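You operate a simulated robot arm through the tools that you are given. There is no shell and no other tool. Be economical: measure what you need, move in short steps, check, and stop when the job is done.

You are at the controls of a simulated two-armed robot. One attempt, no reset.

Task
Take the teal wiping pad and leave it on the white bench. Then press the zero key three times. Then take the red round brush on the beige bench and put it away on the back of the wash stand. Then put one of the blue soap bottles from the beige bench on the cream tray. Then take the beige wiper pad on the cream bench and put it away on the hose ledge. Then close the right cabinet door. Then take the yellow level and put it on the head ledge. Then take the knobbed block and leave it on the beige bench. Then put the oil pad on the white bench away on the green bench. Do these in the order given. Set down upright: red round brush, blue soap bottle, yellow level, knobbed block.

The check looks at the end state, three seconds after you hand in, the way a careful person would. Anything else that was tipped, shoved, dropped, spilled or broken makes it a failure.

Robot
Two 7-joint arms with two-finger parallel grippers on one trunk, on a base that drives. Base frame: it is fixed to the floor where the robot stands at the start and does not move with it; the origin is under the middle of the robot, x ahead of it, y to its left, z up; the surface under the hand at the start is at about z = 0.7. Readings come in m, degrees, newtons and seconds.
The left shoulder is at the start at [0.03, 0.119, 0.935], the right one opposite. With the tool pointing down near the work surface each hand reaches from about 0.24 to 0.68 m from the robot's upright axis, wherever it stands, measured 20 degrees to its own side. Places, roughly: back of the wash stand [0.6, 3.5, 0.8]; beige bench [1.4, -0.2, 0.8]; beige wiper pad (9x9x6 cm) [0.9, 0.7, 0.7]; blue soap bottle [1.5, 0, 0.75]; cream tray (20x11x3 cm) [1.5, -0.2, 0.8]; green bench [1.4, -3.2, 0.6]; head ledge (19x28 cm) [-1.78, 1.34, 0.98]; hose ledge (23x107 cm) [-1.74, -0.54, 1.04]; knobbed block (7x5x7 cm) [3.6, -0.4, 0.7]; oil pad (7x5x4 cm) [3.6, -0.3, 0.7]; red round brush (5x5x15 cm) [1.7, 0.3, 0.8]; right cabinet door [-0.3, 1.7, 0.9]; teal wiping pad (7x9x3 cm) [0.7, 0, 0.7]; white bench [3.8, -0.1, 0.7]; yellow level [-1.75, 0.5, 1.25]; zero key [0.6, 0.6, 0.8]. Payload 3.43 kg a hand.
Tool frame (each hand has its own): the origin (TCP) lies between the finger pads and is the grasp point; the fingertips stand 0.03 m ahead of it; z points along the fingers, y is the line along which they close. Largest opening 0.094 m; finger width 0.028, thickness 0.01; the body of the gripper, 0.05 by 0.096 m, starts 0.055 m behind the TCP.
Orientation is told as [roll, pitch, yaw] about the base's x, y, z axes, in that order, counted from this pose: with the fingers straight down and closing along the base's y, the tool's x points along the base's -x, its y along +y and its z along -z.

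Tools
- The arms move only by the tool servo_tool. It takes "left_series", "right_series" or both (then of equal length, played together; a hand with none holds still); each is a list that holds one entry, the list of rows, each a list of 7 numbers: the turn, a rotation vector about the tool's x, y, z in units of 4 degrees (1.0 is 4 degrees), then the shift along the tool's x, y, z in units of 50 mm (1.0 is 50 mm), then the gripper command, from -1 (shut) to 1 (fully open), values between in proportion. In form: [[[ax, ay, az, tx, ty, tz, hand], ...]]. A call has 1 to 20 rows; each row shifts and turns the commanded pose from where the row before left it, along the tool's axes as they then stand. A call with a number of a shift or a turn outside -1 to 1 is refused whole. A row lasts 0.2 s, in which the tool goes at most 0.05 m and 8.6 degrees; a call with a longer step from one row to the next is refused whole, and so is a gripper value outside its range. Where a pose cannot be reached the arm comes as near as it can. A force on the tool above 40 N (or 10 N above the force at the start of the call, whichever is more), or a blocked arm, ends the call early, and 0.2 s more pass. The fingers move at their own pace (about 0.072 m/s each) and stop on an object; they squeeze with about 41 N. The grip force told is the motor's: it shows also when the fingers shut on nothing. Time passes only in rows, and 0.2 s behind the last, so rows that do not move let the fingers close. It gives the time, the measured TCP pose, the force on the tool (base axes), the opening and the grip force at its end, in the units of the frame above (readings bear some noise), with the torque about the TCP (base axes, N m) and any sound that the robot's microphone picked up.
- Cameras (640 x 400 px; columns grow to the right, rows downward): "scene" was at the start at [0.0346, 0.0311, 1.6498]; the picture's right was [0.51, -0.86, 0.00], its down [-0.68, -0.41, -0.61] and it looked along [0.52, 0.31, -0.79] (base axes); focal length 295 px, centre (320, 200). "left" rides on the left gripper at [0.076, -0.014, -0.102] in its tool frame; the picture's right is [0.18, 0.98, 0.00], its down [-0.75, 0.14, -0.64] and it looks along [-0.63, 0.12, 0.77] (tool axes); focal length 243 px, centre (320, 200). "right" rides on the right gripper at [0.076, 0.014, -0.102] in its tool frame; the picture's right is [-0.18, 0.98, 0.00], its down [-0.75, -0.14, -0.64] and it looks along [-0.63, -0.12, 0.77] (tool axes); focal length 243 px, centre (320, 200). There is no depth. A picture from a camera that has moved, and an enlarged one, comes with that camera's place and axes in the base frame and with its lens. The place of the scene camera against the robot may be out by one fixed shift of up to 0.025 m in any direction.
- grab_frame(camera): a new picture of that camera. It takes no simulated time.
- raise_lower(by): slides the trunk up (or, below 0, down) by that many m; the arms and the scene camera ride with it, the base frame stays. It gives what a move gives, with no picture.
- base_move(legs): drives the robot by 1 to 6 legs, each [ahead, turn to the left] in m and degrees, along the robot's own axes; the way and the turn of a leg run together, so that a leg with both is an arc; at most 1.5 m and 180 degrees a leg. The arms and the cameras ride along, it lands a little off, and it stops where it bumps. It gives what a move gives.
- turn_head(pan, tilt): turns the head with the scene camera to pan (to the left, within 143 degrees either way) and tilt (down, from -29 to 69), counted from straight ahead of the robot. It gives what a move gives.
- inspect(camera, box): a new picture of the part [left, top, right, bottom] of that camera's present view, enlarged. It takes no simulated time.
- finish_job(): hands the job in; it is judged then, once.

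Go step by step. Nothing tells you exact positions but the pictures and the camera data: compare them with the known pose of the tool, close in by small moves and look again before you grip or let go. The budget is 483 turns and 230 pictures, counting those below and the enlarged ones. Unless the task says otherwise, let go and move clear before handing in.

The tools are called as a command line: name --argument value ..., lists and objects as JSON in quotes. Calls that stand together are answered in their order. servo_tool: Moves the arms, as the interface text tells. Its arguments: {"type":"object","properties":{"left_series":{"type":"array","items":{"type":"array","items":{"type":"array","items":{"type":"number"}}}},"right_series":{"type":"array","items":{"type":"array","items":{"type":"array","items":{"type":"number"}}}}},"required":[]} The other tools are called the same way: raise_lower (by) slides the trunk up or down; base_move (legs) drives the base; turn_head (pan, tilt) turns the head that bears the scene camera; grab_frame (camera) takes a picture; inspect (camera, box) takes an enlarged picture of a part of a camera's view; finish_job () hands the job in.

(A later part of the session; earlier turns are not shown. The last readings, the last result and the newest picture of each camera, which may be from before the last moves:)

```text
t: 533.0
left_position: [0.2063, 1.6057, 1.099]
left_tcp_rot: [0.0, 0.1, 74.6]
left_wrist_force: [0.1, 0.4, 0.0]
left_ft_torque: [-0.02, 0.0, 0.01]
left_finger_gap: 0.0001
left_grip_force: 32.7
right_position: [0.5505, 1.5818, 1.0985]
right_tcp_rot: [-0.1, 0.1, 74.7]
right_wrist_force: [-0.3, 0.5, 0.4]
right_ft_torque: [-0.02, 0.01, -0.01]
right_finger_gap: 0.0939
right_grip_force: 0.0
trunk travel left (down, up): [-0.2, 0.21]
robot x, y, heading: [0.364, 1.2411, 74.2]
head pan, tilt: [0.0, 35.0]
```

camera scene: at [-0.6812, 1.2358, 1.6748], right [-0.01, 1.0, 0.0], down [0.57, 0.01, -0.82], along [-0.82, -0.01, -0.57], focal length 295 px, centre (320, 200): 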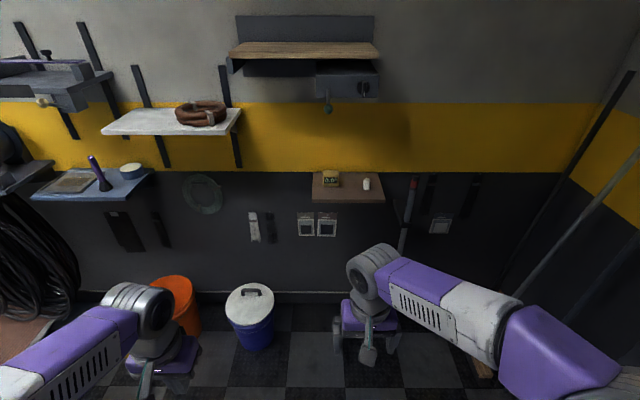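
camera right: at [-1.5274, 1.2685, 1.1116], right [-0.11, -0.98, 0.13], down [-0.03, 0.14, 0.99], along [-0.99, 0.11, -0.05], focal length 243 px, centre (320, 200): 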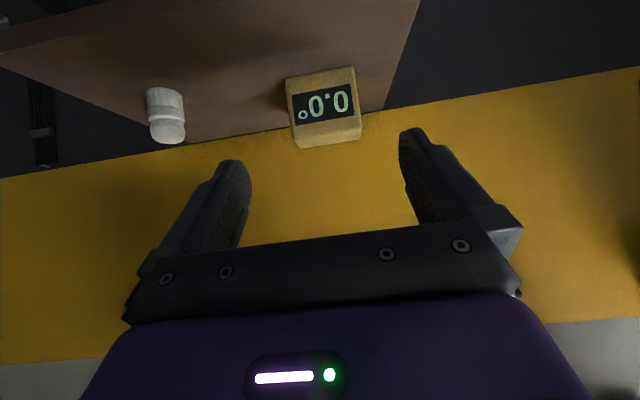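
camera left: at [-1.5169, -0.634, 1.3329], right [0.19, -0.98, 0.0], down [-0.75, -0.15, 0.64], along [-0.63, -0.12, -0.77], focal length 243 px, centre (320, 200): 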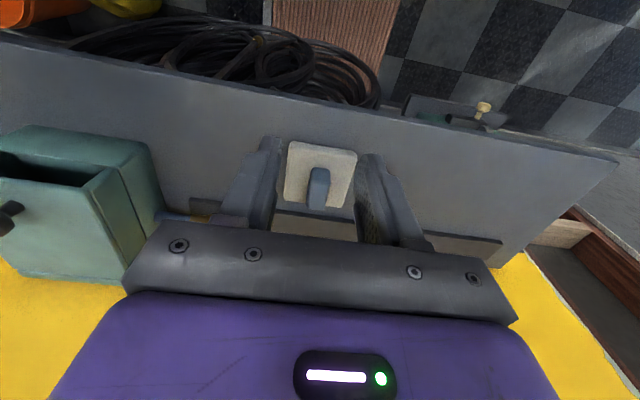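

base_move --legs '[[1.2, 0], [0, -74.2], [0.95, 0], [0.95, 0]]'

base_move --legs '[[0, -90], [1.38, 0], [1.38, 0], [0, 90]]'

turn_head --pan 0 --tilt 45

grab_frame --camera "scene"

```text
t: 551.4
left_position: [2.8674, 2.7167, 1.0987]
left_tcp_rot: [-0.1, 0.1, 1.6]
left_wrist_force: [0.0, -0.2, -0.6]
left_ft_torque: [0.02, 0.04, 0.01]
left_finger_gap: 0.0
left_grip_force: 32.7
right_position: [2.945, 2.382, 1.0996]
right_tcp_rot: [-0.1, 0.2, 1.9]
right_wrist_force: [0.2, 0.1, -0.7]
right_ft_torque: [0.0, 0.01, 0.0]
right_finger_gap: 0.094
right_grip_force: 0.1
trunk travel left (down, up): [-0.2, 0.21]
robot x, y, heading: [2.5678, 2.4629, 1.3]
head pan, tilt: [0.0, 35.0]
```

```text
t: 572.5
left_position: [2.9935, -0.0559, 1.099]
left_tcp_rot: [-0.2, 0.1, 2.1]
left_wrist_force: [-0.5, -0.2, 0.1]
left_ft_torque: [-0.01, 0.05, -0.02]
left_finger_gap: 0.0
left_grip_force: 33.4
right_position: [3.0734, -0.3906, 1.0995]
right_tcp_rot: [-0.1, 0.2, 2.4]
right_wrist_force: [0.0, 1.2, 0.1]
right_ft_torque: [0.04, 0.0, 0.01]
right_finger_gap: 0.0939
right_grip_force: 0.0
trunk travel left (down, up): [-0.2, 0.21]
robot x, y, heading: [2.6968, -0.315, 1.6]
head pan, tilt: [0.0, 35.0]
```

```text
t: 573.2
left_position: [2.9939, -0.055, 1.0992]
left_tcp_rot: [0.0, 0.1, 2.0]
left_wrist_force: [0.5, -0.5, -1.1]
left_ft_torque: [0.01, 0.02, -0.01]
left_finger_gap: 0.0003
left_grip_force: 33.6
right_position: [3.0738, -0.391, 1.0992]
right_tcp_rot: [-0.2, 0.2, 2.3]
right_wrist_force: [0.1, -0.4, 0.3]
right_ft_torque: [0.0, -0.02, -0.04]
right_finger_gap: 0.0939
right_grip_force: 0.1
trunk travel left (down, up): [-0.2, 0.21]
robot x, y, heading: [2.6965, -0.3095, 1.7]
head pan, tilt: [0.0, 45.0]
```

```text
108 pictures are left
camera scene: at [2.7492, -0.3195, 1.6601], right [0.03, -1.0, 0.0], down [-0.71, -0.02, -0.71], along [0.71, 0.02, -0.71], focal length 295 px, centre (320, 200)
```

scene: 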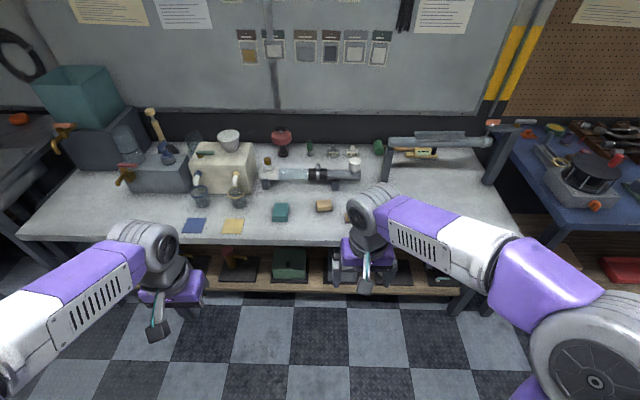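

base_move --legs '[[0.38, -1.6]]'

grab_frame --camera "right"

```text
t: 575.6
left_position: [3.3814, -0.059, 1.0987]
left_tcp_rot: [-0.1, 0.1, 0.1]
left_wrist_force: [0.4, 0.4, 0.2]
left_ft_torque: [-0.01, 0.03, 0.0]
left_finger_gap: 0.0
left_grip_force: 32.8
right_position: [3.4499, -0.3986, 1.1004]
right_tcp_rot: [-0.1, 0.1, 0.5]
right_wrist_force: [0.1, -1.0, 0.1]
right_ft_torque: [0.03, 0.01, 0.01]
right_finger_gap: 0.0939
right_grip_force: 0.1
trunk travel left (down, up): [-0.2, 0.21]
robot x, y, heading: [3.076, -0.3093, -0.1]
head pan, tilt: [0.0, 45.0]
```

```text
107 pictures are left
camera right: at [3.3736, -0.3842, 1.2013], right [0.18, 0.98, 0.0], down [0.76, -0.13, 0.64], along [0.63, -0.11, -0.77], focal length 243 px, centre (320, 200)
```

right: 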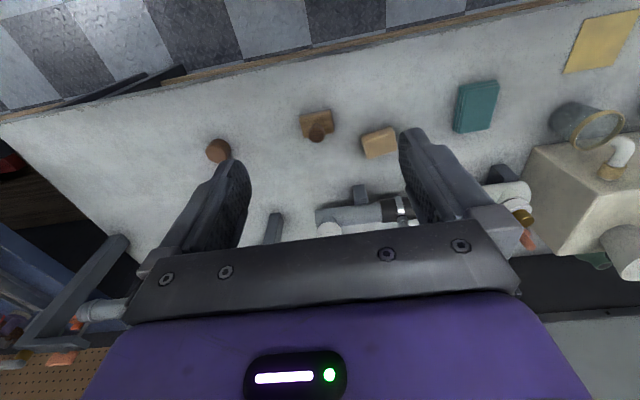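

servo_tool --right_series '[[[0, 0, 0, -0.5, -0.1, 0.6, 1], [0, 0, 0, -0.5, -0.1, 0.7, 1], [0, 0, 0, -0.5, -0.1, 0.7, 1], [0, 0, 0, -0.4, -0.1, 0.7, 1]]]'

grab_frame --camera "right"

```text
t: 576.6
left_position: [3.3825, -0.0603, 1.0987]
left_tcp_rot: [-0.1, 0.2, 0.2]
left_wrist_force: [0.3, 0.4, -0.1]
left_ft_torque: [0.01, 0.01, -0.01]
left_finger_gap: 0.0002
left_grip_force: 32.8
right_position: [3.5473, -0.419, 0.9649]
right_tcp_rot: [-0.1, 0.1, 0.5]
right_wrist_force: [0.2, 0.2, 0.7]
right_ft_torque: [-0.01, 0.0, 0.01]
right_finger_gap: 0.0939
right_grip_force: 0.0
trunk travel left (down, up): [-0.2, 0.21]
robot x, y, heading: [3.0762, -0.3089, -0.1]
head pan, tilt: [0.0, 45.0]
```

```text
106 pictures are left
camera right: at [3.4694, -0.4043, 1.0657], right [0.18, 0.98, 0.0], down [0.76, -0.13, 0.64], along [0.63, -0.11, -0.77], focal length 243 px, centre (320, 200)
```

right: 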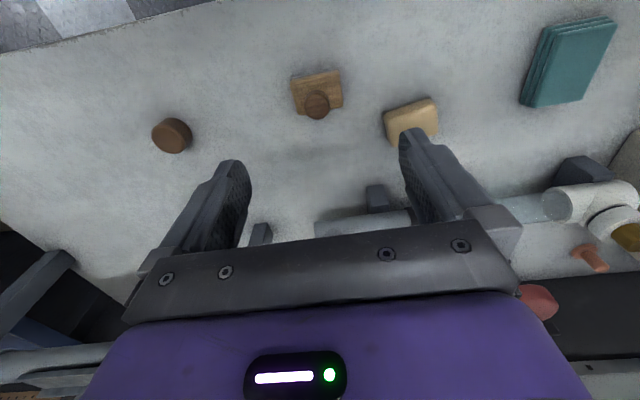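

Block at ≈(3.559,-0.424), knob top z≈0.79. I come down around the knob.

servo_tool --right_series '[[[0, 0, 0, -0.23, -0.1, 0.5, 0.6], [0, 0, 0, 0, 0, 0.8, 0.4], [0, 0, 0, 0, 0, 0.8, 0.3], [0, 0, 0, 0, 0, 0.6, 0.3]]]'

grab_frame --camera "right"

```text
t: 577.6
left_position: [3.3807, -0.0595, 1.1002]
left_tcp_rot: [-0.1, 0.1, 0.1]
left_wrist_force: [0.6, 0.2, 0.4]
left_ft_torque: [0.03, -0.01, -0.01]
left_finger_gap: 0.0
left_grip_force: 32.9
right_position: [3.5559, -0.4237, 0.8284]
right_tcp_rot: [-0.2, 0.1, 0.4]
right_wrist_force: [-0.2, -1.1, 0.3]
right_ft_torque: [0.01, 0.07, 0.02]
right_finger_gap: 0.0612
right_grip_force: 0.1
trunk travel left (down, up): [-0.2, 0.21]
robot x, y, heading: [3.075, -0.3115, -0.5]
head pan, tilt: [0.0, 45.0]
```

```text
105 pictures are left
camera right: at [3.479, -0.4099, 0.9304], right [0.18, 0.98, 0.0], down [0.76, -0.13, 0.64], along [0.63, -0.11, -0.77], focal length 243 px, centre (320, 200)
```

right: 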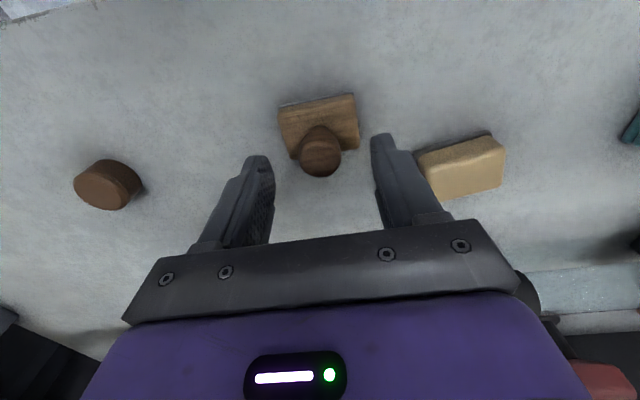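

servo_tool --right_series '[[[0, 0, 0, 0, 0, 0.6, 0.3], [0, 0, 0, 0, 0, 0.4, 0.3], [0, 0, 0, 0, 0, 0, 0.3]]]'

grab_frame --camera "right"

```text
t: 578.4
left_position: [3.381, -0.0596, 1.0988]
left_tcp_rot: [-0.1, 0.0, 0.2]
left_wrist_force: [-0.4, -0.3, 0.3]
left_ft_torque: [-0.01, 0.02, 0.02]
left_finger_gap: 0.0
left_grip_force: 32.8
right_position: [3.5553, -0.4236, 0.7803]
right_tcp_rot: [0.0, 0.0, 0.4]
right_wrist_force: [-0.8, 0.2, 0.1]
right_ft_torque: [0.01, -0.04, 0.02]
right_finger_gap: 0.061
right_grip_force: 0.0
trunk travel left (down, up): [-0.2, 0.21]
robot x, y, heading: [3.0757, -0.3067, -0.4]
head pan, tilt: [0.0, 45.0]
```

```text
104 pictures are left
camera right: at [3.4788, -0.4092, 0.8822], right [0.18, 0.98, 0.0], down [0.76, -0.13, 0.64], along [0.63, -0.12, -0.77], focal length 243 px, centre (320, 200)
```

right: 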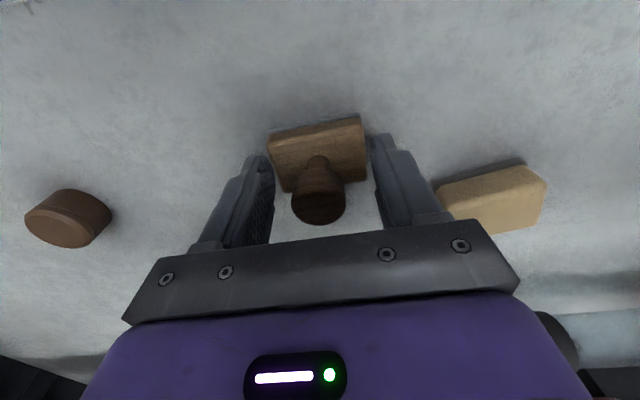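

servo_tool --right_series '[[[0, 0, 0, 0, 0, 0.08, 0], [0, 0, 0, 0, 0, 0, -1], [0, 0, 0, 0, 0, 0, -1], [0, 0, 0, 0, 0, 0, -1], [0, 0, 0, 0, 0, -0.2, -1], [0, 0, 0, 0, 0, -0.5, -1]]]'

grab_frame --camera "right"

```text
t: 579.8
left_position: [3.3812, -0.0598, 1.0982]
left_tcp_rot: [-0.1, 0.0, 0.1]
left_wrist_force: [0.0, 1.0, 0.1]
left_ft_torque: [0.03, -0.01, 0.01]
left_finger_gap: 0.0001
left_grip_force: 33.3
right_position: [3.5558, -0.4242, 0.8111]
right_tcp_rot: [0.0, 0.2, 0.4]
right_wrist_force: [-0.7, -0.7, -1.8]
right_ft_torque: [0.0, 0.03, -0.03]
right_finger_gap: 0.0325
right_grip_force: 40.8
trunk travel left (down, up): [-0.2, 0.21]
robot x, y, heading: [3.0757, -0.3094, -0.4]
head pan, tilt: [0.0, 45.0]
```

```text
103 pictures are left
camera right: at [3.4788, -0.4088, 0.9132], right [0.18, 0.98, 0.0], down [0.76, -0.13, 0.64], along [0.63, -0.12, -0.77], focal length 243 px, centre (320, 200)
```

right: 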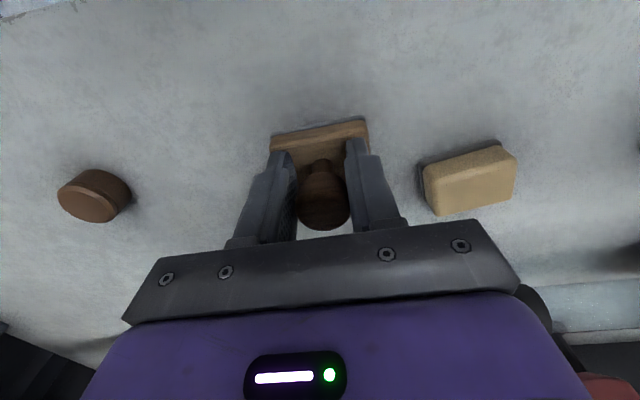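

Block held by its knob. I lift, retract, turn round to the beige bench just behind.

servo_tool --right_series '[[[0, 0, 0, 0, 0, -0.9, -1], [0, 0, 0, 0, 0, -0.9, -1], [0, 0, 0, 0.2, 0.1, -0.9, -1], [0, 0, 0, 0.3, 0.1, -0.9, -1], [0, 0, 0, 0.5, 0.2, -0.8, -1], [0, 0, 0, 0.6, 0.2, -0.7, -1]]]'

base_move --legs '[[-0.5, 0], [0, 90], [0, 90]]'

grab_frame --camera "scene"

grab_frame --camera "right"

```text
t: 581.2
left_position: [3.3802, -0.0596, 1.1009]
left_tcp_rot: [-0.1, 0.0, 0.2]
left_wrist_force: [-0.8, 0.5, 0.3]
left_ft_torque: [-0.01, -0.04, 0.03]
left_finger_gap: 0.0
left_grip_force: 33.1
right_position: [3.4736, -0.3945, 1.0674]
right_tcp_rot: [-0.1, 0.1, 0.4]
right_wrist_force: [0.0, 0.1, -1.0]
right_ft_torque: [0.03, 0.02, -0.02]
right_finger_gap: 0.0324
right_grip_force: 41.2
trunk travel left (down, up): [-0.2, 0.21]
robot x, y, heading: [3.0743, -0.3103, -0.3]
head pan, tilt: [0.0, 45.0]
```

```text
t: 591.8
left_position: [2.2789, -0.5608, 1.0976]
left_tcp_rot: [-0.1, 0.0, -179.1]
left_wrist_force: [-0.8, 0.6, -0.8]
left_ft_torque: [0.02, 0.02, -0.02]
left_finger_gap: 0.0001
left_grip_force: 33.3
right_position: [2.1806, -0.2294, 1.0656]
right_tcp_rot: [-0.2, 0.1, -178.8]
right_wrist_force: [0.4, -0.1, -2.0]
right_ft_torque: [0.0, -0.02, -0.02]
right_finger_gap: 0.0327
right_grip_force: 40.9
trunk travel left (down, up): [-0.2, 0.21]
robot x, y, heading: [2.5826, -0.3104, -179.6]
head pan, tilt: [0.0, 45.0]
```

```text
102 pictures are left
camera scene: at [2.5288, -0.316, 1.66], right [-0.01, 1.0, 0.0], down [0.71, 0.01, -0.71], along [-0.71, -0.01, -0.71], focal length 295 px, centre (320, 200)
```

scene: 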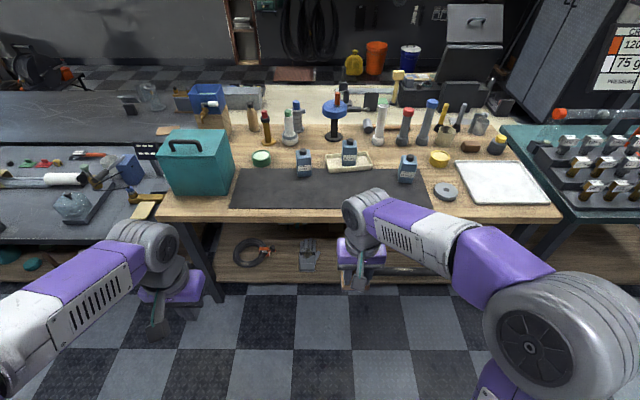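

```text
101 pictures are left
camera right: at [2.2558, -0.242, 1.1678], right [-0.16, -0.99, 0.0], down [-0.76, 0.12, 0.64], along [-0.63, 0.11, -0.77], focal length 243 px, centre (320, 200)
```

right: 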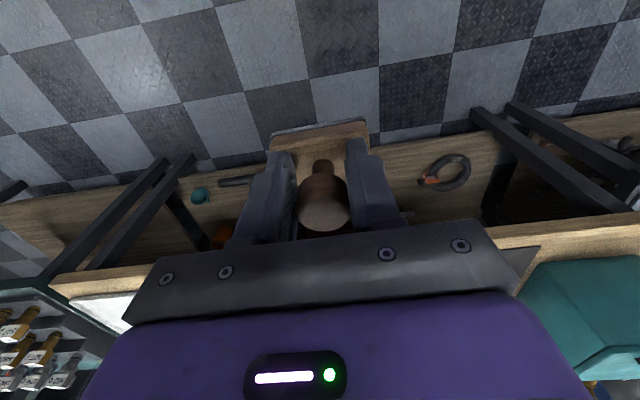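

base_move --legs '[[0.53, 0]]'

grab_frame --camera "right"

```text
t: 594.9
left_position: [1.7423, -0.5596, 1.0988]
left_tcp_rot: [-0.1, 0.1, -179.7]
left_wrist_force: [-0.5, 0.2, 0.7]
left_ft_torque: [0.01, -0.03, 0.02]
left_finger_gap: 0.0
left_grip_force: 33.1
right_position: [1.6471, -0.2274, 1.0663]
right_tcp_rot: [-0.1, 0.1, -179.5]
right_wrist_force: [-1.0, -0.9, -2.6]
right_ft_torque: [0.01, -0.03, -0.03]
right_finger_gap: 0.0328
right_grip_force: 40.8
trunk travel left (down, up): [-0.2, 0.21]
robot x, y, heading: [2.0497, -0.3107, 180.0]
head pan, tilt: [0.0, 45.0]
```

```text
100 pictures are left
camera right: at [1.7225, -0.2408, 1.1677], right [-0.17, -0.98, 0.0], down [-0.76, 0.13, 0.64], along [-0.63, 0.11, -0.77], focal length 243 px, centre (320, 200)
```

right: 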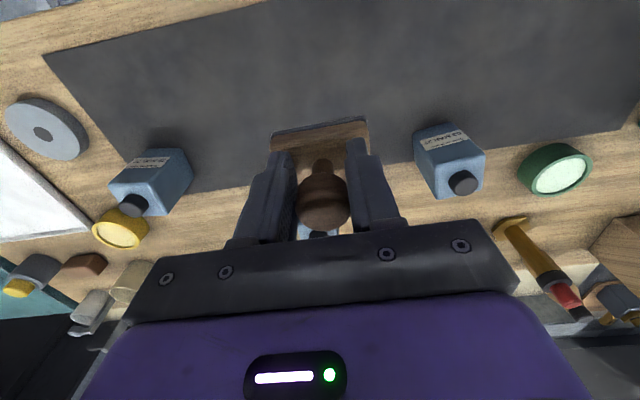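

servo_tool --right_series '[[[0, 0, 0, 0.1, 0, 0.8, -1], [0, 0, 0, 0, 0, 0.9, -1], [0, 0, 0, 0, 0, 0.9, -1], [0, 0, 0, 0, 0, 0.9, -1], [0, 0, 0, 0, 0, 0.4, -1], [0, 0, 0, 0, 0, 0.08, -1], [0, 0, 0, 0, 0, 0.08, -1], [0, 0, 0, 0, 0, 0.08, -1], [0, 0, 0, 0, 0, 0.08, -1], [0, 0, 0, 0, 0, 0.08, -1]]]'

grab_frame --camera "right"

```text
t: 597.1
left_position: [1.7441, -0.5607, 1.1008]
left_tcp_rot: [0.0, 0.0, -179.7]
left_wrist_force: [1.0, -0.4, -0.3]
left_ft_torque: [0.03, 0.0, 0.01]
left_finger_gap: 0.0001
left_grip_force: 32.7
right_position: [1.6521, -0.2279, 0.8549]
right_tcp_rot: [-0.1, -0.6, -179.5]
right_wrist_force: [5.1, 1.8, 16.7]
right_ft_torque: [0.06, -0.19, 0.05]
right_finger_gap: 0.0327
right_grip_force: 41.0
trunk travel left (down, up): [-0.2, 0.21]
robot x, y, heading: [2.0495, -0.3096, 180.1]
head pan, tilt: [0.0, 45.0]
stopped in row 10 (right hand): the force on the tool passed its limit at 58 N (the readings are from after the stop); the commanded pose is now the measured one
```

```text
99 pictures are left
camera right: at [1.7276, -0.2404, 0.9562], right [-0.17, -0.98, 0.0], down [-0.75, 0.13, 0.65], along [-0.64, 0.11, -0.76], focal length 243 px, centre (320, 200)
```

right: 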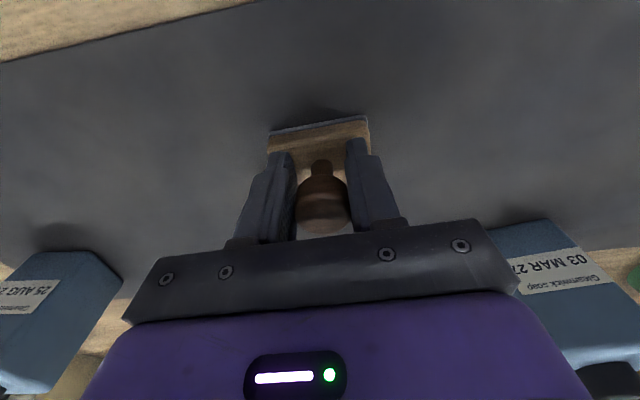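

servo_tool --right_series '[[[0, 0.15, 0, 0, 0, -0.02, -1], [0, 0, 0, 0, 0, 0, 0], [0, 0, 0, 0, 0, 0, 0.4], [0, 0, 0, 0, 0, 0, 0.4], [0, 0, 0, 0, 0, -0.4, 0.4], [0, 0, 0, 0, 0, -0.8, 0.4], [0, 0, 0, 0, 0, -0.9, 0.6], [0, 0, 0, 0, 0, -0.9, 1]]]'

grab_frame --camera "right"

```text
t: 598.9
left_position: [1.7433, -0.5611, 1.0997]
left_tcp_rot: [-0.1, 0.1, -179.7]
left_wrist_force: [0.2, -1.0, 0.2]
left_ft_torque: [-0.04, 0.0, 0.0]
left_finger_gap: 0.0
left_grip_force: 32.6
right_position: [1.649, -0.2252, 1.0057]
right_tcp_rot: [-0.1, 0.2, -179.5]
right_wrist_force: [-0.2, -0.1, 0.1]
right_ft_torque: [-0.01, 0.04, -0.03]
right_finger_gap: 0.0941
right_grip_force: 0.0
trunk travel left (down, up): [-0.2, 0.21]
robot x, y, heading: [2.0486, -0.3094, 180.1]
head pan, tilt: [0.0, 45.0]
```

```text
98 pictures are left
camera right: at [1.7252, -0.2382, 1.1081], right [-0.17, -0.98, 0.0], down [-0.76, 0.13, 0.64], along [-0.63, 0.11, -0.77], focal length 243 px, centre (320, 200)
```

right: 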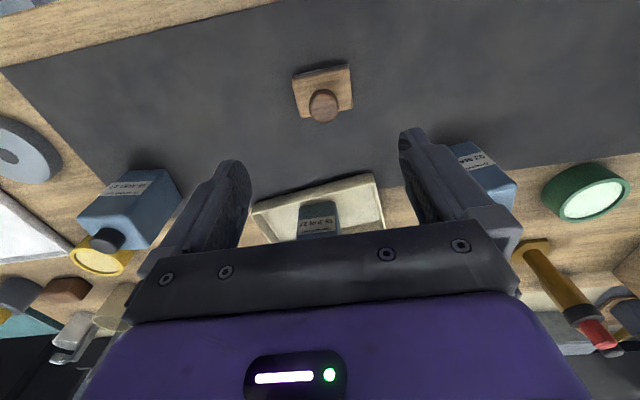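

Knobbed block stands on the beige bench. Last: the oil pad on the white bench, right behind me.

servo_tool --right_series '[[[0, 0, 0, 0.3, -0.2, -0.8, 1], [0, 0, 0, 0.3, -0.2, -0.8, 1]]]'

base_move --legs '[[-0.53, 0], [0, -90], [0, -90], [0.48, 0]]'

grab_frame --camera "right"

```text
t: 599.5
left_position: [1.7432, -0.5602, 1.0987]
left_tcp_rot: [-0.1, 0.0, -179.8]
left_wrist_force: [0.3, -0.4, 0.8]
left_ft_torque: [-0.02, -0.04, -0.02]
left_finger_gap: 0.0001
left_grip_force: 33.2
right_position: [1.6793, -0.2058, 1.0863]
right_tcp_rot: [-0.1, 0.2, -179.4]
right_wrist_force: [-0.9, 0.6, -0.3]
right_ft_torque: [-0.05, 0.0, 0.01]
right_finger_gap: 0.0938
right_grip_force: 0.1
trunk travel left (down, up): [-0.2, 0.21]
robot x, y, heading: [2.0469, -0.3135, 179.7]
head pan, tilt: [0.0, 45.0]
```

```text
t: 612.7
left_position: [3.3726, -0.0836, 1.0998]
left_tcp_rot: [-0.1, 0.2, -1.5]
left_wrist_force: [0.4, -0.2, -0.3]
left_ft_torque: [0.0, 0.01, 0.01]
left_finger_gap: 0.0003
left_grip_force: 32.9
right_position: [3.4257, -0.439, 1.087]
right_tcp_rot: [0.0, 0.2, -1.1]
right_wrist_force: [-0.5, -0.1, 0.1]
right_ft_torque: [0.01, -0.01, 0.02]
right_finger_gap: 0.094
right_grip_force: 0.2
trunk travel left (down, up): [-0.2, 0.21]
robot x, y, heading: [3.0608, -0.3261, -1.8]
head pan, tilt: [0.0, 45.0]
```

```text
97 pictures are left
camera right: at [3.35, -0.4232, 1.1889], right [0.2, 0.98, 0.0], down [0.75, -0.16, 0.64], along [0.63, -0.13, -0.77], focal length 243 px, centre (320, 200)
```

right: 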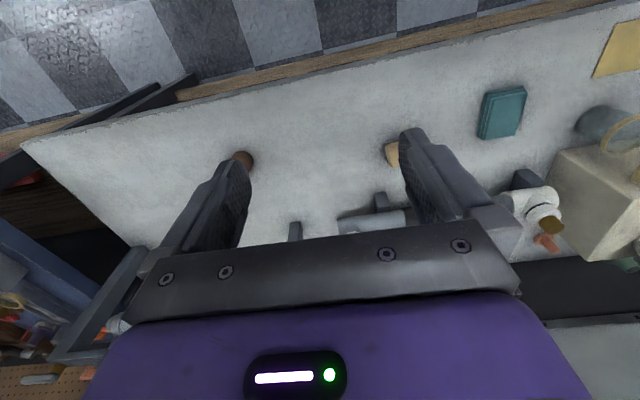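

servo_tool --right_series '[[[0, 0, 0.25, -0.5, 0.4, 0.42, 1], [0, 0, 0, -0.5, 0.4, 0.42, 1], [0, 0, 0, -0.5, 0.4, 0.42, 1], [0, 0, 0, -0.5, 0.4, 0.42, 1], [0, 0, 0, -0.5, 0.4, 0.42, 1], [0, 0, 0, -0.5, 0.4, 0.42, 1]]]'

grab_frame --camera "right"

```text
t: 614.1
left_position: [3.3722, -0.0841, 1.0986]
left_tcp_rot: [-0.1, 0.1, -1.3]
left_wrist_force: [-0.3, 0.5, 0.2]
left_ft_torque: [0.01, -0.02, 0.01]
left_finger_gap: 0.0
left_grip_force: 33.0
right_position: [3.5803, -0.3238, 0.9593]
right_tcp_rot: [0.1, 0.4, -2.2]
right_wrist_force: [0.2, 0.0, 0.5]
right_ft_torque: [0.01, -0.01, -0.02]
right_finger_gap: 0.0939
right_grip_force: 0.0
trunk travel left (down, up): [-0.2, 0.21]
robot x, y, heading: [3.0632, -0.3261, -1.7]
head pan, tilt: [0.0, 45.0]
```

```text
96 pictures are left
camera right: at [3.5038, -0.3064, 1.0608], right [0.22, 0.98, 0.0], down [0.75, -0.17, 0.64], along [0.62, -0.14, -0.77], focal length 243 px, centre (320, 200)
```

right: 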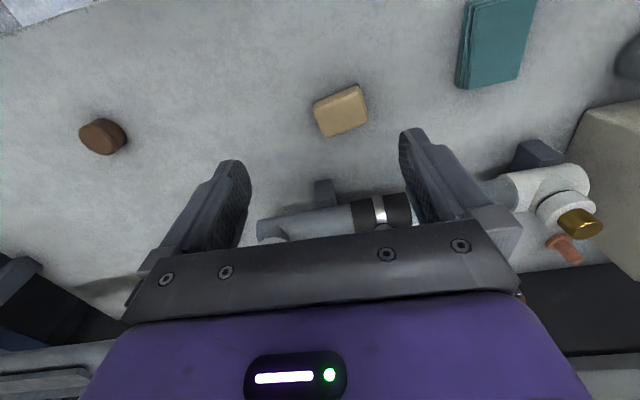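

Oil pad at ≈(3.614,-0.305), yawed ~8.5°. Align and descend part-way.

servo_tool --right_series '[[[0, 0, -0.9, 0, 0, 0, 1], [0, 0, -0.9, 0, 0, 0, 1], [0, 0, -0.87, 0, 0, 0, 1], [0, 0, 0, -0.37, 0.14, 0.6, 1], [0, 0, 0, -0.36, 0.14, 0.8, 1], [0, 0, 0, 0, 0, 0.8, 1], [0, 0, 0, 0, 0, 0.4, 1]]]'

grab_frame --camera "right"

```text
t: 615.7
left_position: [3.3725, -0.0828, 1.0999]
left_tcp_rot: [-0.2, 0.0, -1.5]
left_wrist_force: [-0.4, 0.4, 0.2]
left_ft_torque: [0.01, 0.0, 0.0]
left_finger_gap: 0.0
left_grip_force: 33.0
right_position: [3.6144, -0.3028, 0.8297]
right_tcp_rot: [0.1, 0.2, 8.5]
right_wrist_force: [-1.0, 0.0, -0.5]
right_ft_torque: [0.03, 0.01, -0.01]
right_finger_gap: 0.0941
right_grip_force: 0.2
trunk travel left (down, up): [-0.2, 0.21]
robot x, y, heading: [3.0639, -0.3261, -2.0]
head pan, tilt: [0.0, 45.0]
```

```text
95 pictures are left
camera right: at [3.5365, -0.3013, 0.9325], right [0.04, 1.0, 0.0], down [0.77, -0.03, 0.64], along [0.64, -0.02, -0.77], focal length 243 px, centre (320, 200)
```

right: 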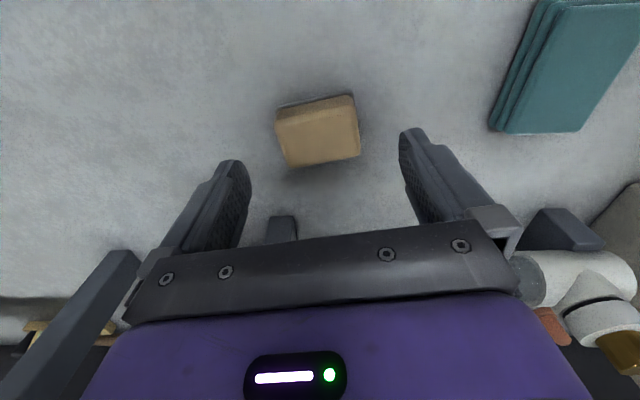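

servo_tool --right_series '[[[0, 0, 0, -0.12, 0, 0.7, 1], [0, 0, 0, 0, 0, 0.6, 1], [0, 0, 0, 0, 0, 0.16, 1], [0, 0, 0, 0, 0, 0, 0.3], [0, 0, 0, 0, 0, 0, -1], [0, 0, 0, 0, 0, 0, -1], [0, 0, 0, 0, 0, 0, -1], [0, 0, 0, 0, 0, -0.2, -1], [0, 0, 0, 0, 0, -0.5, -1]]]'

grab_frame --camera "right"

```text
t: 617.7
left_position: [3.3718, -0.0836, 1.1]
left_tcp_rot: [-0.1, 0.1, -1.4]
left_wrist_force: [0.3, 0.2, -0.2]
left_ft_torque: [-0.02, 0.0, 0.01]
left_finger_gap: 0.0
left_grip_force: 33.1
right_position: [3.6193, -0.3043, 0.7941]
right_tcp_rot: [0.1, 0.1, 8.6]
right_wrist_force: [-0.5, -0.4, -1.2]
right_ft_torque: [-0.01, 0.04, -0.01]
right_finger_gap: 0.069
right_grip_force: 40.7
trunk travel left (down, up): [-0.2, 0.21]
robot x, y, heading: [3.0604, -0.3269, -1.7]
head pan, tilt: [0.0, 45.0]
```

```text
94 pictures are left
camera right: at [3.541, -0.3008, 0.895], right [0.04, 1.0, 0.0], down [0.77, -0.03, 0.64], along [0.64, -0.02, -0.77], focal length 243 px, centre (320, 200)
```

right: 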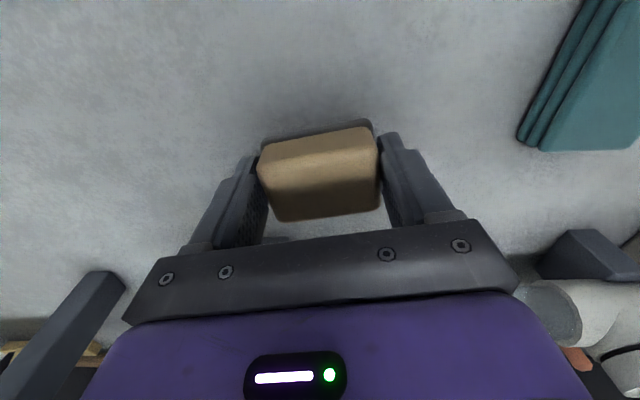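

Oil pad held. Lift, retract, back into the aisle and look south for the green bench.

servo_tool --right_series '[[[0, 0, 0, 0, 0, -0.9, -1], [0, 0, 0, 0, 0, -0.9, -1], [0, 0, 0, 0.3, 0, -0.9, -1], [0, 0, 0, 0.6, -0.2, -0.7, -1], [0, 0, 0, 0.8, -0.3, -0.4, -1], [0, 0, 0, 0.8, -0.3, -0.2, -1], [0, 0, 0, 0.8, -0.3, -0.1, -1]]]'

base_move --legs '[[-0.46, 0], [0, -88]]'

turn_head --pan -20 --tilt 25

grab_frame --camera "scene"

```text
t: 619.3
left_position: [3.372, -0.0845, 1.0999]
left_tcp_rot: [0.0, 0.0, -1.3]
left_wrist_force: [-0.1, 0.2, 0.4]
left_ft_torque: [0.01, -0.01, -0.01]
left_finger_gap: 0.0002
left_grip_force: 33.4
right_position: [3.462, -0.3851, 0.9979]
right_tcp_rot: [0.1, 0.1, 8.5]
right_wrist_force: [1.0, -0.2, -0.3]
right_ft_torque: [-0.02, 0.0, -0.04]
right_finger_gap: 0.0688
right_grip_force: 41.4
trunk travel left (down, up): [-0.2, 0.21]
robot x, y, heading: [3.0629, -0.3217, -1.8]
head pan, tilt: [0.0, 45.0]
```

```text
t: 625.8
left_position: [2.8632, -0.6064, 1.1005]
left_tcp_rot: [-0.1, 0.0, -87.8]
left_wrist_force: [0.1, 0.5, 0.5]
left_ft_torque: [-0.01, 0.0, 0.02]
left_finger_gap: 0.0
left_grip_force: 33.0
right_position: [2.5693, -0.7168, 0.9986]
right_tcp_rot: [0.0, 0.2, -77.9]
right_wrist_force: [0.6, 0.0, -1.5]
right_ft_torque: [0.01, 0.0, 0.02]
right_finger_gap: 0.0687
right_grip_force: 41.0
trunk travel left (down, up): [-0.2, 0.21]
robot x, y, heading: [2.602, -0.3125, -88.1]
head pan, tilt: [0.0, 45.0]
```

```text
t: 626.6
left_position: [2.863, -0.6063, 1.0995]
left_tcp_rot: [-0.1, 0.1, -87.9]
left_wrist_force: [0.3, -0.4, -0.6]
left_ft_torque: [-0.01, 0.01, -0.03]
left_finger_gap: 0.0
left_grip_force: 32.9
right_position: [2.5699, -0.7181, 0.999]
right_tcp_rot: [0.0, 0.2, -77.9]
right_wrist_force: [0.9, -0.2, -1.6]
right_ft_torque: [0.04, -0.01, -0.01]
right_finger_gap: 0.0687
right_grip_force: 40.6
trunk travel left (down, up): [-0.2, 0.21]
robot x, y, heading: [2.6052, -0.3098, -88.0]
head pan, tilt: [-20.0, 25.0]
```

```text
93 pictures are left
camera scene: at [2.575, -0.3763, 1.6906], right [-0.95, 0.31, 0.0], down [0.13, 0.4, -0.91], along [-0.28, -0.86, -0.42], focal length 295 px, centre (320, 200)
```

scene: 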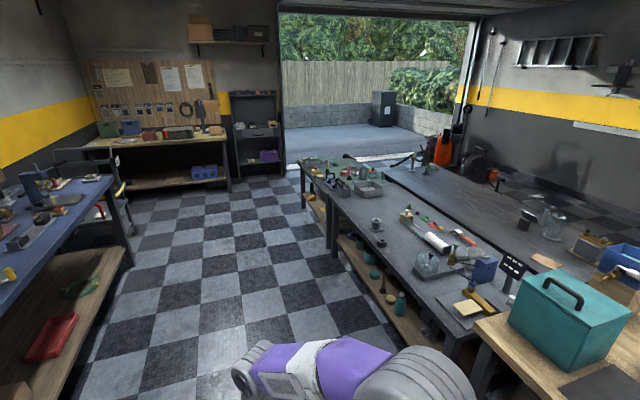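

base_move --legs '[[0, -2], [1.4, 0], [1.35, 0], [0, -90]]'

turn_head --pan 0 --tilt 45

grab_frame --camera "scene"

```text
t: 644.3
left_position: [2.3289, -3.3406, 1.0991]
left_tcp_rot: [-0.1, -0.1, -179.0]
left_wrist_force: [0.3, 0.6, -0.1]
left_ft_torque: [0.04, 0.02, 0.01]
left_finger_gap: 0.0
left_grip_force: 33.8
right_position: [2.2237, -3.043, 0.9989]
right_tcp_rot: [0.0, 0.2, -169.1]
right_wrist_force: [-0.6, -0.2, -0.4]
right_ft_torque: [-0.01, -0.04, 0.06]
right_finger_gap: 0.0684
right_grip_force: 40.8
trunk travel left (down, up): [-0.2, 0.21]
robot x, y, heading: [2.6307, -3.0872, -179.4]
head pan, tilt: [-20.0, 25.0]
```

```text
t: 645.1
left_position: [2.3294, -3.3384, 1.099]
left_tcp_rot: [-0.1, 0.0, -179.0]
left_wrist_force: [-0.1, 0.4, 0.4]
left_ft_torque: [-0.02, -0.05, -0.03]
left_finger_gap: 0.0
left_grip_force: 33.2
right_position: [2.2253, -3.0448, 0.9987]
right_tcp_rot: [0.1, 0.2, -169.0]
right_wrist_force: [0.0, -0.7, -1.1]
right_ft_torque: [-0.01, -0.01, 0.01]
right_finger_gap: 0.0685
right_grip_force: 41.2
trunk travel left (down, up): [-0.2, 0.21]
robot x, y, heading: [2.6312, -3.0873, -179.4]
head pan, tilt: [0.0, 45.0]
```

```text
92 pictures are left
camera scene: at [2.5785, -3.0941, 1.6601], right [-0.01, 1.0, 0.0], down [0.71, 0.01, -0.71], along [-0.71, -0.01, -0.71], focal length 295 px, centre (320, 200)
```

scene: 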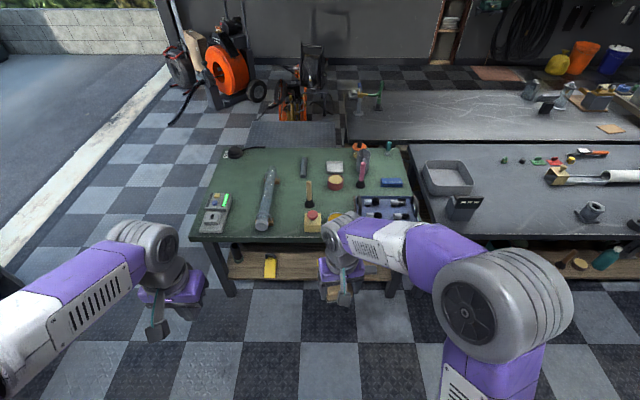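

base_move --legs '[[0.4, 0]]'

turn_head --pan 0 --tilt 55

grab_frame --camera "scene"

grab_frame --camera "right"

```text
t: 647.6
left_position: [1.9365, -3.3485, 1.0999]
left_tcp_rot: [-0.1, 0.1, -178.5]
left_wrist_force: [-0.2, 0.1, -0.7]
left_ft_torque: [0.0, -0.03, 0.01]
left_finger_gap: 0.0
left_grip_force: 33.4
right_position: [1.8297, -3.0525, 0.9984]
right_tcp_rot: [0.0, 0.2, -168.6]
right_wrist_force: [0.0, 0.2, 0.0]
right_ft_torque: [-0.03, -0.03, 0.03]
right_finger_gap: 0.0685
right_grip_force: 40.4
trunk travel left (down, up): [-0.2, 0.21]
robot x, y, heading: [2.234, -3.0941, -178.8]
head pan, tilt: [0.0, 45.0]
```

```text
t: 648.3
left_position: [1.9366, -3.3474, 1.0995]
left_tcp_rot: [-0.2, 0.0, -178.4]
left_wrist_force: [0.1, -0.4, 0.0]
left_ft_torque: [0.01, -0.01, 0.03]
left_finger_gap: 0.0001
left_grip_force: 33.4
right_position: [1.8304, -3.0538, 0.9991]
right_tcp_rot: [0.1, 0.2, -168.6]
right_wrist_force: [-1.1, 1.1, -0.7]
right_ft_torque: [-0.01, -0.01, 0.03]
right_finger_gap: 0.0686
right_grip_force: 40.7
trunk travel left (down, up): [-0.2, 0.21]
robot x, y, heading: [2.2363, -3.0919, -178.9]
head pan, tilt: [0.0, 55.0]
```

```text
91 pictures are left
camera scene: at [2.1936, -3.1003, 1.6467], right [-0.02, 1.0, 0.0], down [0.82, 0.02, -0.57], along [-0.57, -0.01, -0.82], focal length 295 px, centre (320, 200)
```

scene: 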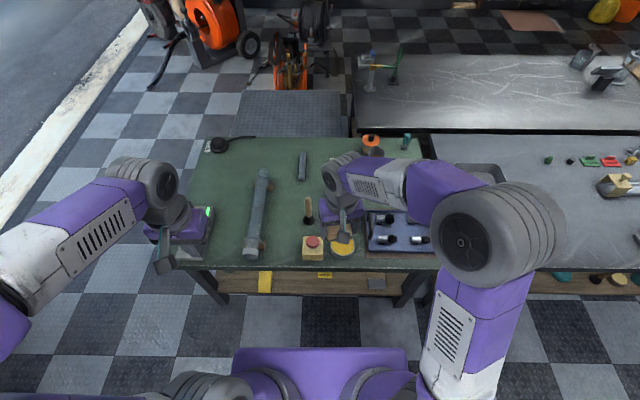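

```text
90 pictures are left
camera right: at [1.9064, -3.052, 1.1006], right [0.01, -1.0, 0.0], down [-0.77, -0.01, 0.64], along [-0.64, -0.01, -0.77], focal length 243 px, centre (320, 200)
```

right: 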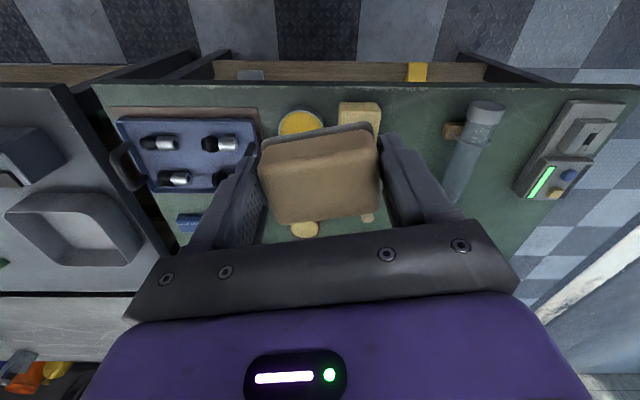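

The clear area on the green bench is its back-left part (≈(1.43,-3.5)). I shift the robot south to face it squarely.

base_move --legs '[[-0.4, 0], [0, 89], [0.38, 0], [0, -90], [0.4, 0]]'

servo_tool --right_series '[[[0, 0, 0.9, 0, 0, -0.4, -1], [0, 0, 0.9, 0, 0, -0.4, -1], [0, 0, 0.8, 0, 0, 0, -1]]]' --left_series '[[[0, 0, 0, 0.5, 0.5, 0, -1], [0, 0, 0, 0, 0.7, 0, -1], [0, 0, 0, 0, 0.7, 0, -1]]]'

grab_frame --camera "scene"

```text
t: 662.6
left_position: [1.9221, -3.6891, 1.0995]
left_tcp_rot: [-0.2, 0.0, 177.7]
left_wrist_force: [-0.1, -0.8, 0.4]
left_ft_torque: [0.01, 0.02, -0.02]
left_finger_gap: 0.0
left_grip_force: 33.1
right_position: [1.8358, -3.387, 0.9982]
right_tcp_rot: [0.1, 0.1, -172.3]
right_wrist_force: [-0.9, -0.3, 0.7]
right_ft_torque: [0.01, 0.0, -0.04]
right_finger_gap: 0.0686
right_grip_force: 40.8
trunk travel left (down, up): [-0.2, 0.21]
robot x, y, heading: [2.2407, -3.454, 177.4]
head pan, tilt: [0.0, 55.0]
```

```text
t: 663.4
left_position: [1.9459, -3.7872, 1.0987]
left_tcp_rot: [-0.1, 0.0, 177.5]
left_wrist_force: [0.1, -0.2, 0.7]
left_ft_torque: [0.01, 0.02, 0.0]
left_finger_gap: 0.0
left_grip_force: 33.4
right_position: [1.8365, -3.3878, 1.0389]
right_tcp_rot: [0.0, 0.3, 177.1]
right_wrist_force: [1.4, -0.5, -0.8]
right_ft_torque: [0.03, -0.02, -0.04]
right_finger_gap: 0.0682
right_grip_force: 41.3
trunk travel left (down, up): [-0.2, 0.21]
robot x, y, heading: [2.2398, -3.4546, 177.2]
head pan, tilt: [0.0, 55.0]
```

```text
89 pictures are left
camera scene: at [2.1971, -3.46, 1.6466], right [0.05, 1.0, 0.0], down [0.82, -0.04, -0.57], along [-0.57, 0.03, -0.82], focal length 295 px, centre (320, 200)
```

scene: 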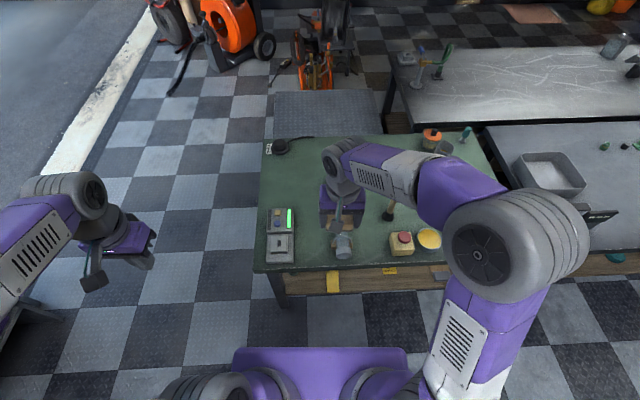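

base_move --legs '[[0.24, 0]]'

servo_tool --right_series '[[[0, 0, 0, -0.6, 0.54, 0, -1], [0, 0, 0, -0.6, 0.54, 0.2, -1], [0, 0, 0, -0.6, 0.54, 0.4, -1], [0, 0, 0, -0.6, 0.5, 0.5, -1], [0, 0, 0, -0.5, 0.4, 0.6, -1]]]'

grab_frame --camera "right"

grab_frame --camera "scene"

```text
t: 665.2
left_position: [1.7066, -3.776, 1.0997]
left_tcp_rot: [-0.2, 0.0, 177.8]
left_wrist_force: [-0.2, 0.8, 0.0]
left_ft_torque: [0.0, -0.01, 0.0]
left_finger_gap: 0.0
left_grip_force: 33.5
right_position: [1.5976, -3.3763, 1.0374]
right_tcp_rot: [0.0, 0.2, 177.3]
right_wrist_force: [0.5, -0.2, -1.2]
right_ft_torque: [0.02, -0.01, -0.03]
right_finger_gap: 0.0689
right_grip_force: 41.2
trunk travel left (down, up): [-0.2, 0.21]
robot x, y, heading: [2.0013, -3.4414, 177.4]
head pan, tilt: [0.0, 55.0]
```

```text
t: 666.4
left_position: [1.7062, -3.7756, 1.0998]
left_tcp_rot: [-0.2, 0.1, 177.8]
left_wrist_force: [-0.6, -0.6, -0.6]
left_ft_torque: [0.0, 0.03, -0.01]
left_finger_gap: 0.0
left_grip_force: 32.9
right_position: [1.4463, -3.4949, 0.9521]
right_tcp_rot: [0.0, 0.3, 177.4]
right_wrist_force: [0.1, -0.3, -0.9]
right_ft_torque: [0.03, -0.01, 0.01]
right_finger_gap: 0.0684
right_grip_force: 41.1
trunk travel left (down, up): [-0.2, 0.21]
robot x, y, heading: [1.998, -3.4489, 177.6]
head pan, tilt: [0.0, 55.0]
```

```text
88 pictures are left
camera right: at [1.5208, -3.5133, 1.0548], right [-0.23, -0.97, 0.0], down [-0.75, 0.18, 0.64], along [-0.62, 0.15, -0.77], focal length 243 px, centre (320, 200)
```

right: 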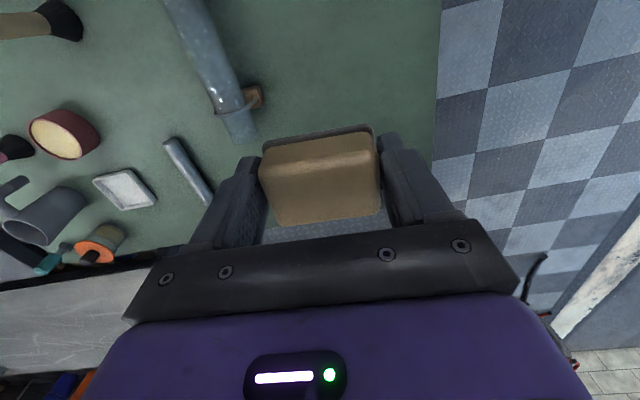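

```text
87 pictures are left
camera scene: at [1.957, -3.4488, 1.6466], right [0.05, 1.0, 0.0], down [0.82, -0.04, -0.57], along [-0.57, 0.03, -0.82], focal length 295 px, centre (320, 200)
```

scene: 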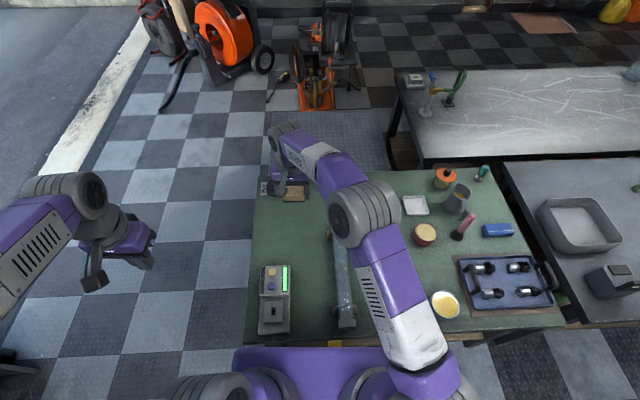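

servo_tool --right_series '[[[0, 0, 0, 0, 0.3, 0.6, -1], [0, 0, 0, 0, 0, 0.9, -1], [0, 0, 0, 0, 0, 0.9, -1], [0, 0, 0, 0, 0, 0.9, -1], [0, 0, 0, 0, 0, 0.7, -1]]]'

grab_frame --camera "right"

```text
t: 667.6
left_position: [1.7083, -3.7773, 1.0997]
left_tcp_rot: [-0.1, 0.0, 177.8]
left_wrist_force: [0.4, 0.5, 0.1]
left_ft_torque: [-0.01, 0.01, 0.02]
left_finger_gap: 0.0
left_grip_force: 33.1
right_position: [1.4458, -3.5115, 0.7536]
right_tcp_rot: [0.1, 0.2, 177.3]
right_wrist_force: [1.1, 0.1, -0.2]
right_ft_torque: [-0.06, -0.02, 0.0]
right_finger_gap: 0.0687
right_grip_force: 40.6
trunk travel left (down, up): [-0.2, 0.21]
robot x, y, heading: [1.996, -3.4422, 177.4]
head pan, tilt: [0.0, 55.0]
```

```text
86 pictures are left
camera right: at [1.5204, -3.5284, 0.8549], right [-0.23, -0.97, 0.0], down [-0.75, 0.18, 0.64], along [-0.62, 0.15, -0.77], focal length 243 px, centre (320, 200)
```

right: 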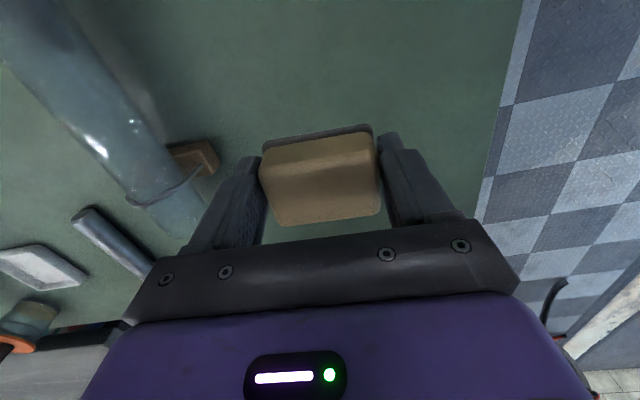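

servo_tool --right_series '[[[0, 0, 0, 0, 0, 0.7, -1], [0, 0, 0, 0, 0, 0.2, -1], [0, 0, 0, 0, 0, 0.1, -1], [0, 0, 0, 0, 0, 0.1, -1], [0, 0, 0, 0, 0, 0.08, -1], [0, 0, 0, 0, 0, 0.08, -1], [0, 0, 0, 0, 0, 0.08, -1], [0, 0, 0, 0, 0, 0.08, -1], [0, 0, 0, 0, 0, 0.08, -1]]]'

grab_frame --camera "right"

```text
t: 669.6
left_position: [1.7076, -3.7755, 1.0992]
left_tcp_rot: [-0.1, 0.0, 177.8]
left_wrist_force: [-0.7, 0.0, 0.6]
left_ft_torque: [-0.01, 0.03, -0.04]
left_finger_gap: 0.0001
left_grip_force: 32.6
right_position: [1.4468, -3.5103, 0.6781]
right_tcp_rot: [0.0, 0.3, 177.2]
right_wrist_force: [0.1, -0.2, -0.8]
right_ft_torque: [-0.03, 0.01, 0.0]
right_finger_gap: 0.0684
right_grip_force: 40.9
trunk travel left (down, up): [-0.2, 0.21]
robot x, y, heading: [1.9943, -3.4437, 177.3]
head pan, tilt: [0.0, 55.0]
```

```text
85 pictures are left
camera right: at [1.5217, -3.5287, 0.7799], right [-0.23, -0.97, 0.0], down [-0.75, 0.18, 0.64], along [-0.62, 0.15, -0.77], focal length 243 px, centre (320, 200)
```

right: 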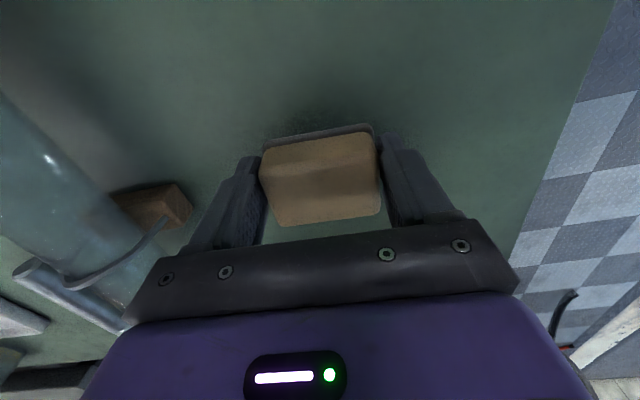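

servo_tool --right_series '[[[0, 0, 0, 0, 0, 0.1, -1], [0, 0, 0, 0, 0, 0.1, -1], [0, 0, 0, 0, 0, 0.08, -1], [0, 0, 0, 0, 0, 0.08, -1], [0, 0, 0, 0, 0, 0.08, -1], [0, 0, 0, 0, 0, 0.08, -1], [0, 0, 0, 0, 0, 0.08, -1], [0, 0, 0, 0, 0, 0.08, -1]]]'

```text
t: 671.2
left_position: [1.7091, -3.7757, 1.1003]
left_tcp_rot: [-0.1, 0.0, 177.7]
left_wrist_force: [0.1, 0.4, 0.2]
left_ft_torque: [-0.03, -0.03, 0.01]
left_finger_gap: 0.0
left_grip_force: 33.2
right_position: [1.4481, -3.5111, 0.6577]
right_tcp_rot: [0.3, -0.4, 177.3]
right_wrist_force: [13.4, 2.5, 18.7]
right_ft_torque: [0.23, -0.51, -0.07]
right_finger_gap: 0.0683
right_grip_force: 40.8
right hand out of reach, approached as far as the arm can: row 7
trunk travel left (down, up): [-0.2, 0.21]
robot x, y, heading: [1.9995, -3.4404, 177.4]
head pan, tilt: [0.0, 55.0]
stopped in row 8 (right hand): the force on the tool passed its limit at 44 N (the readings are from after the stop); the commanded pose is now the measured one
```

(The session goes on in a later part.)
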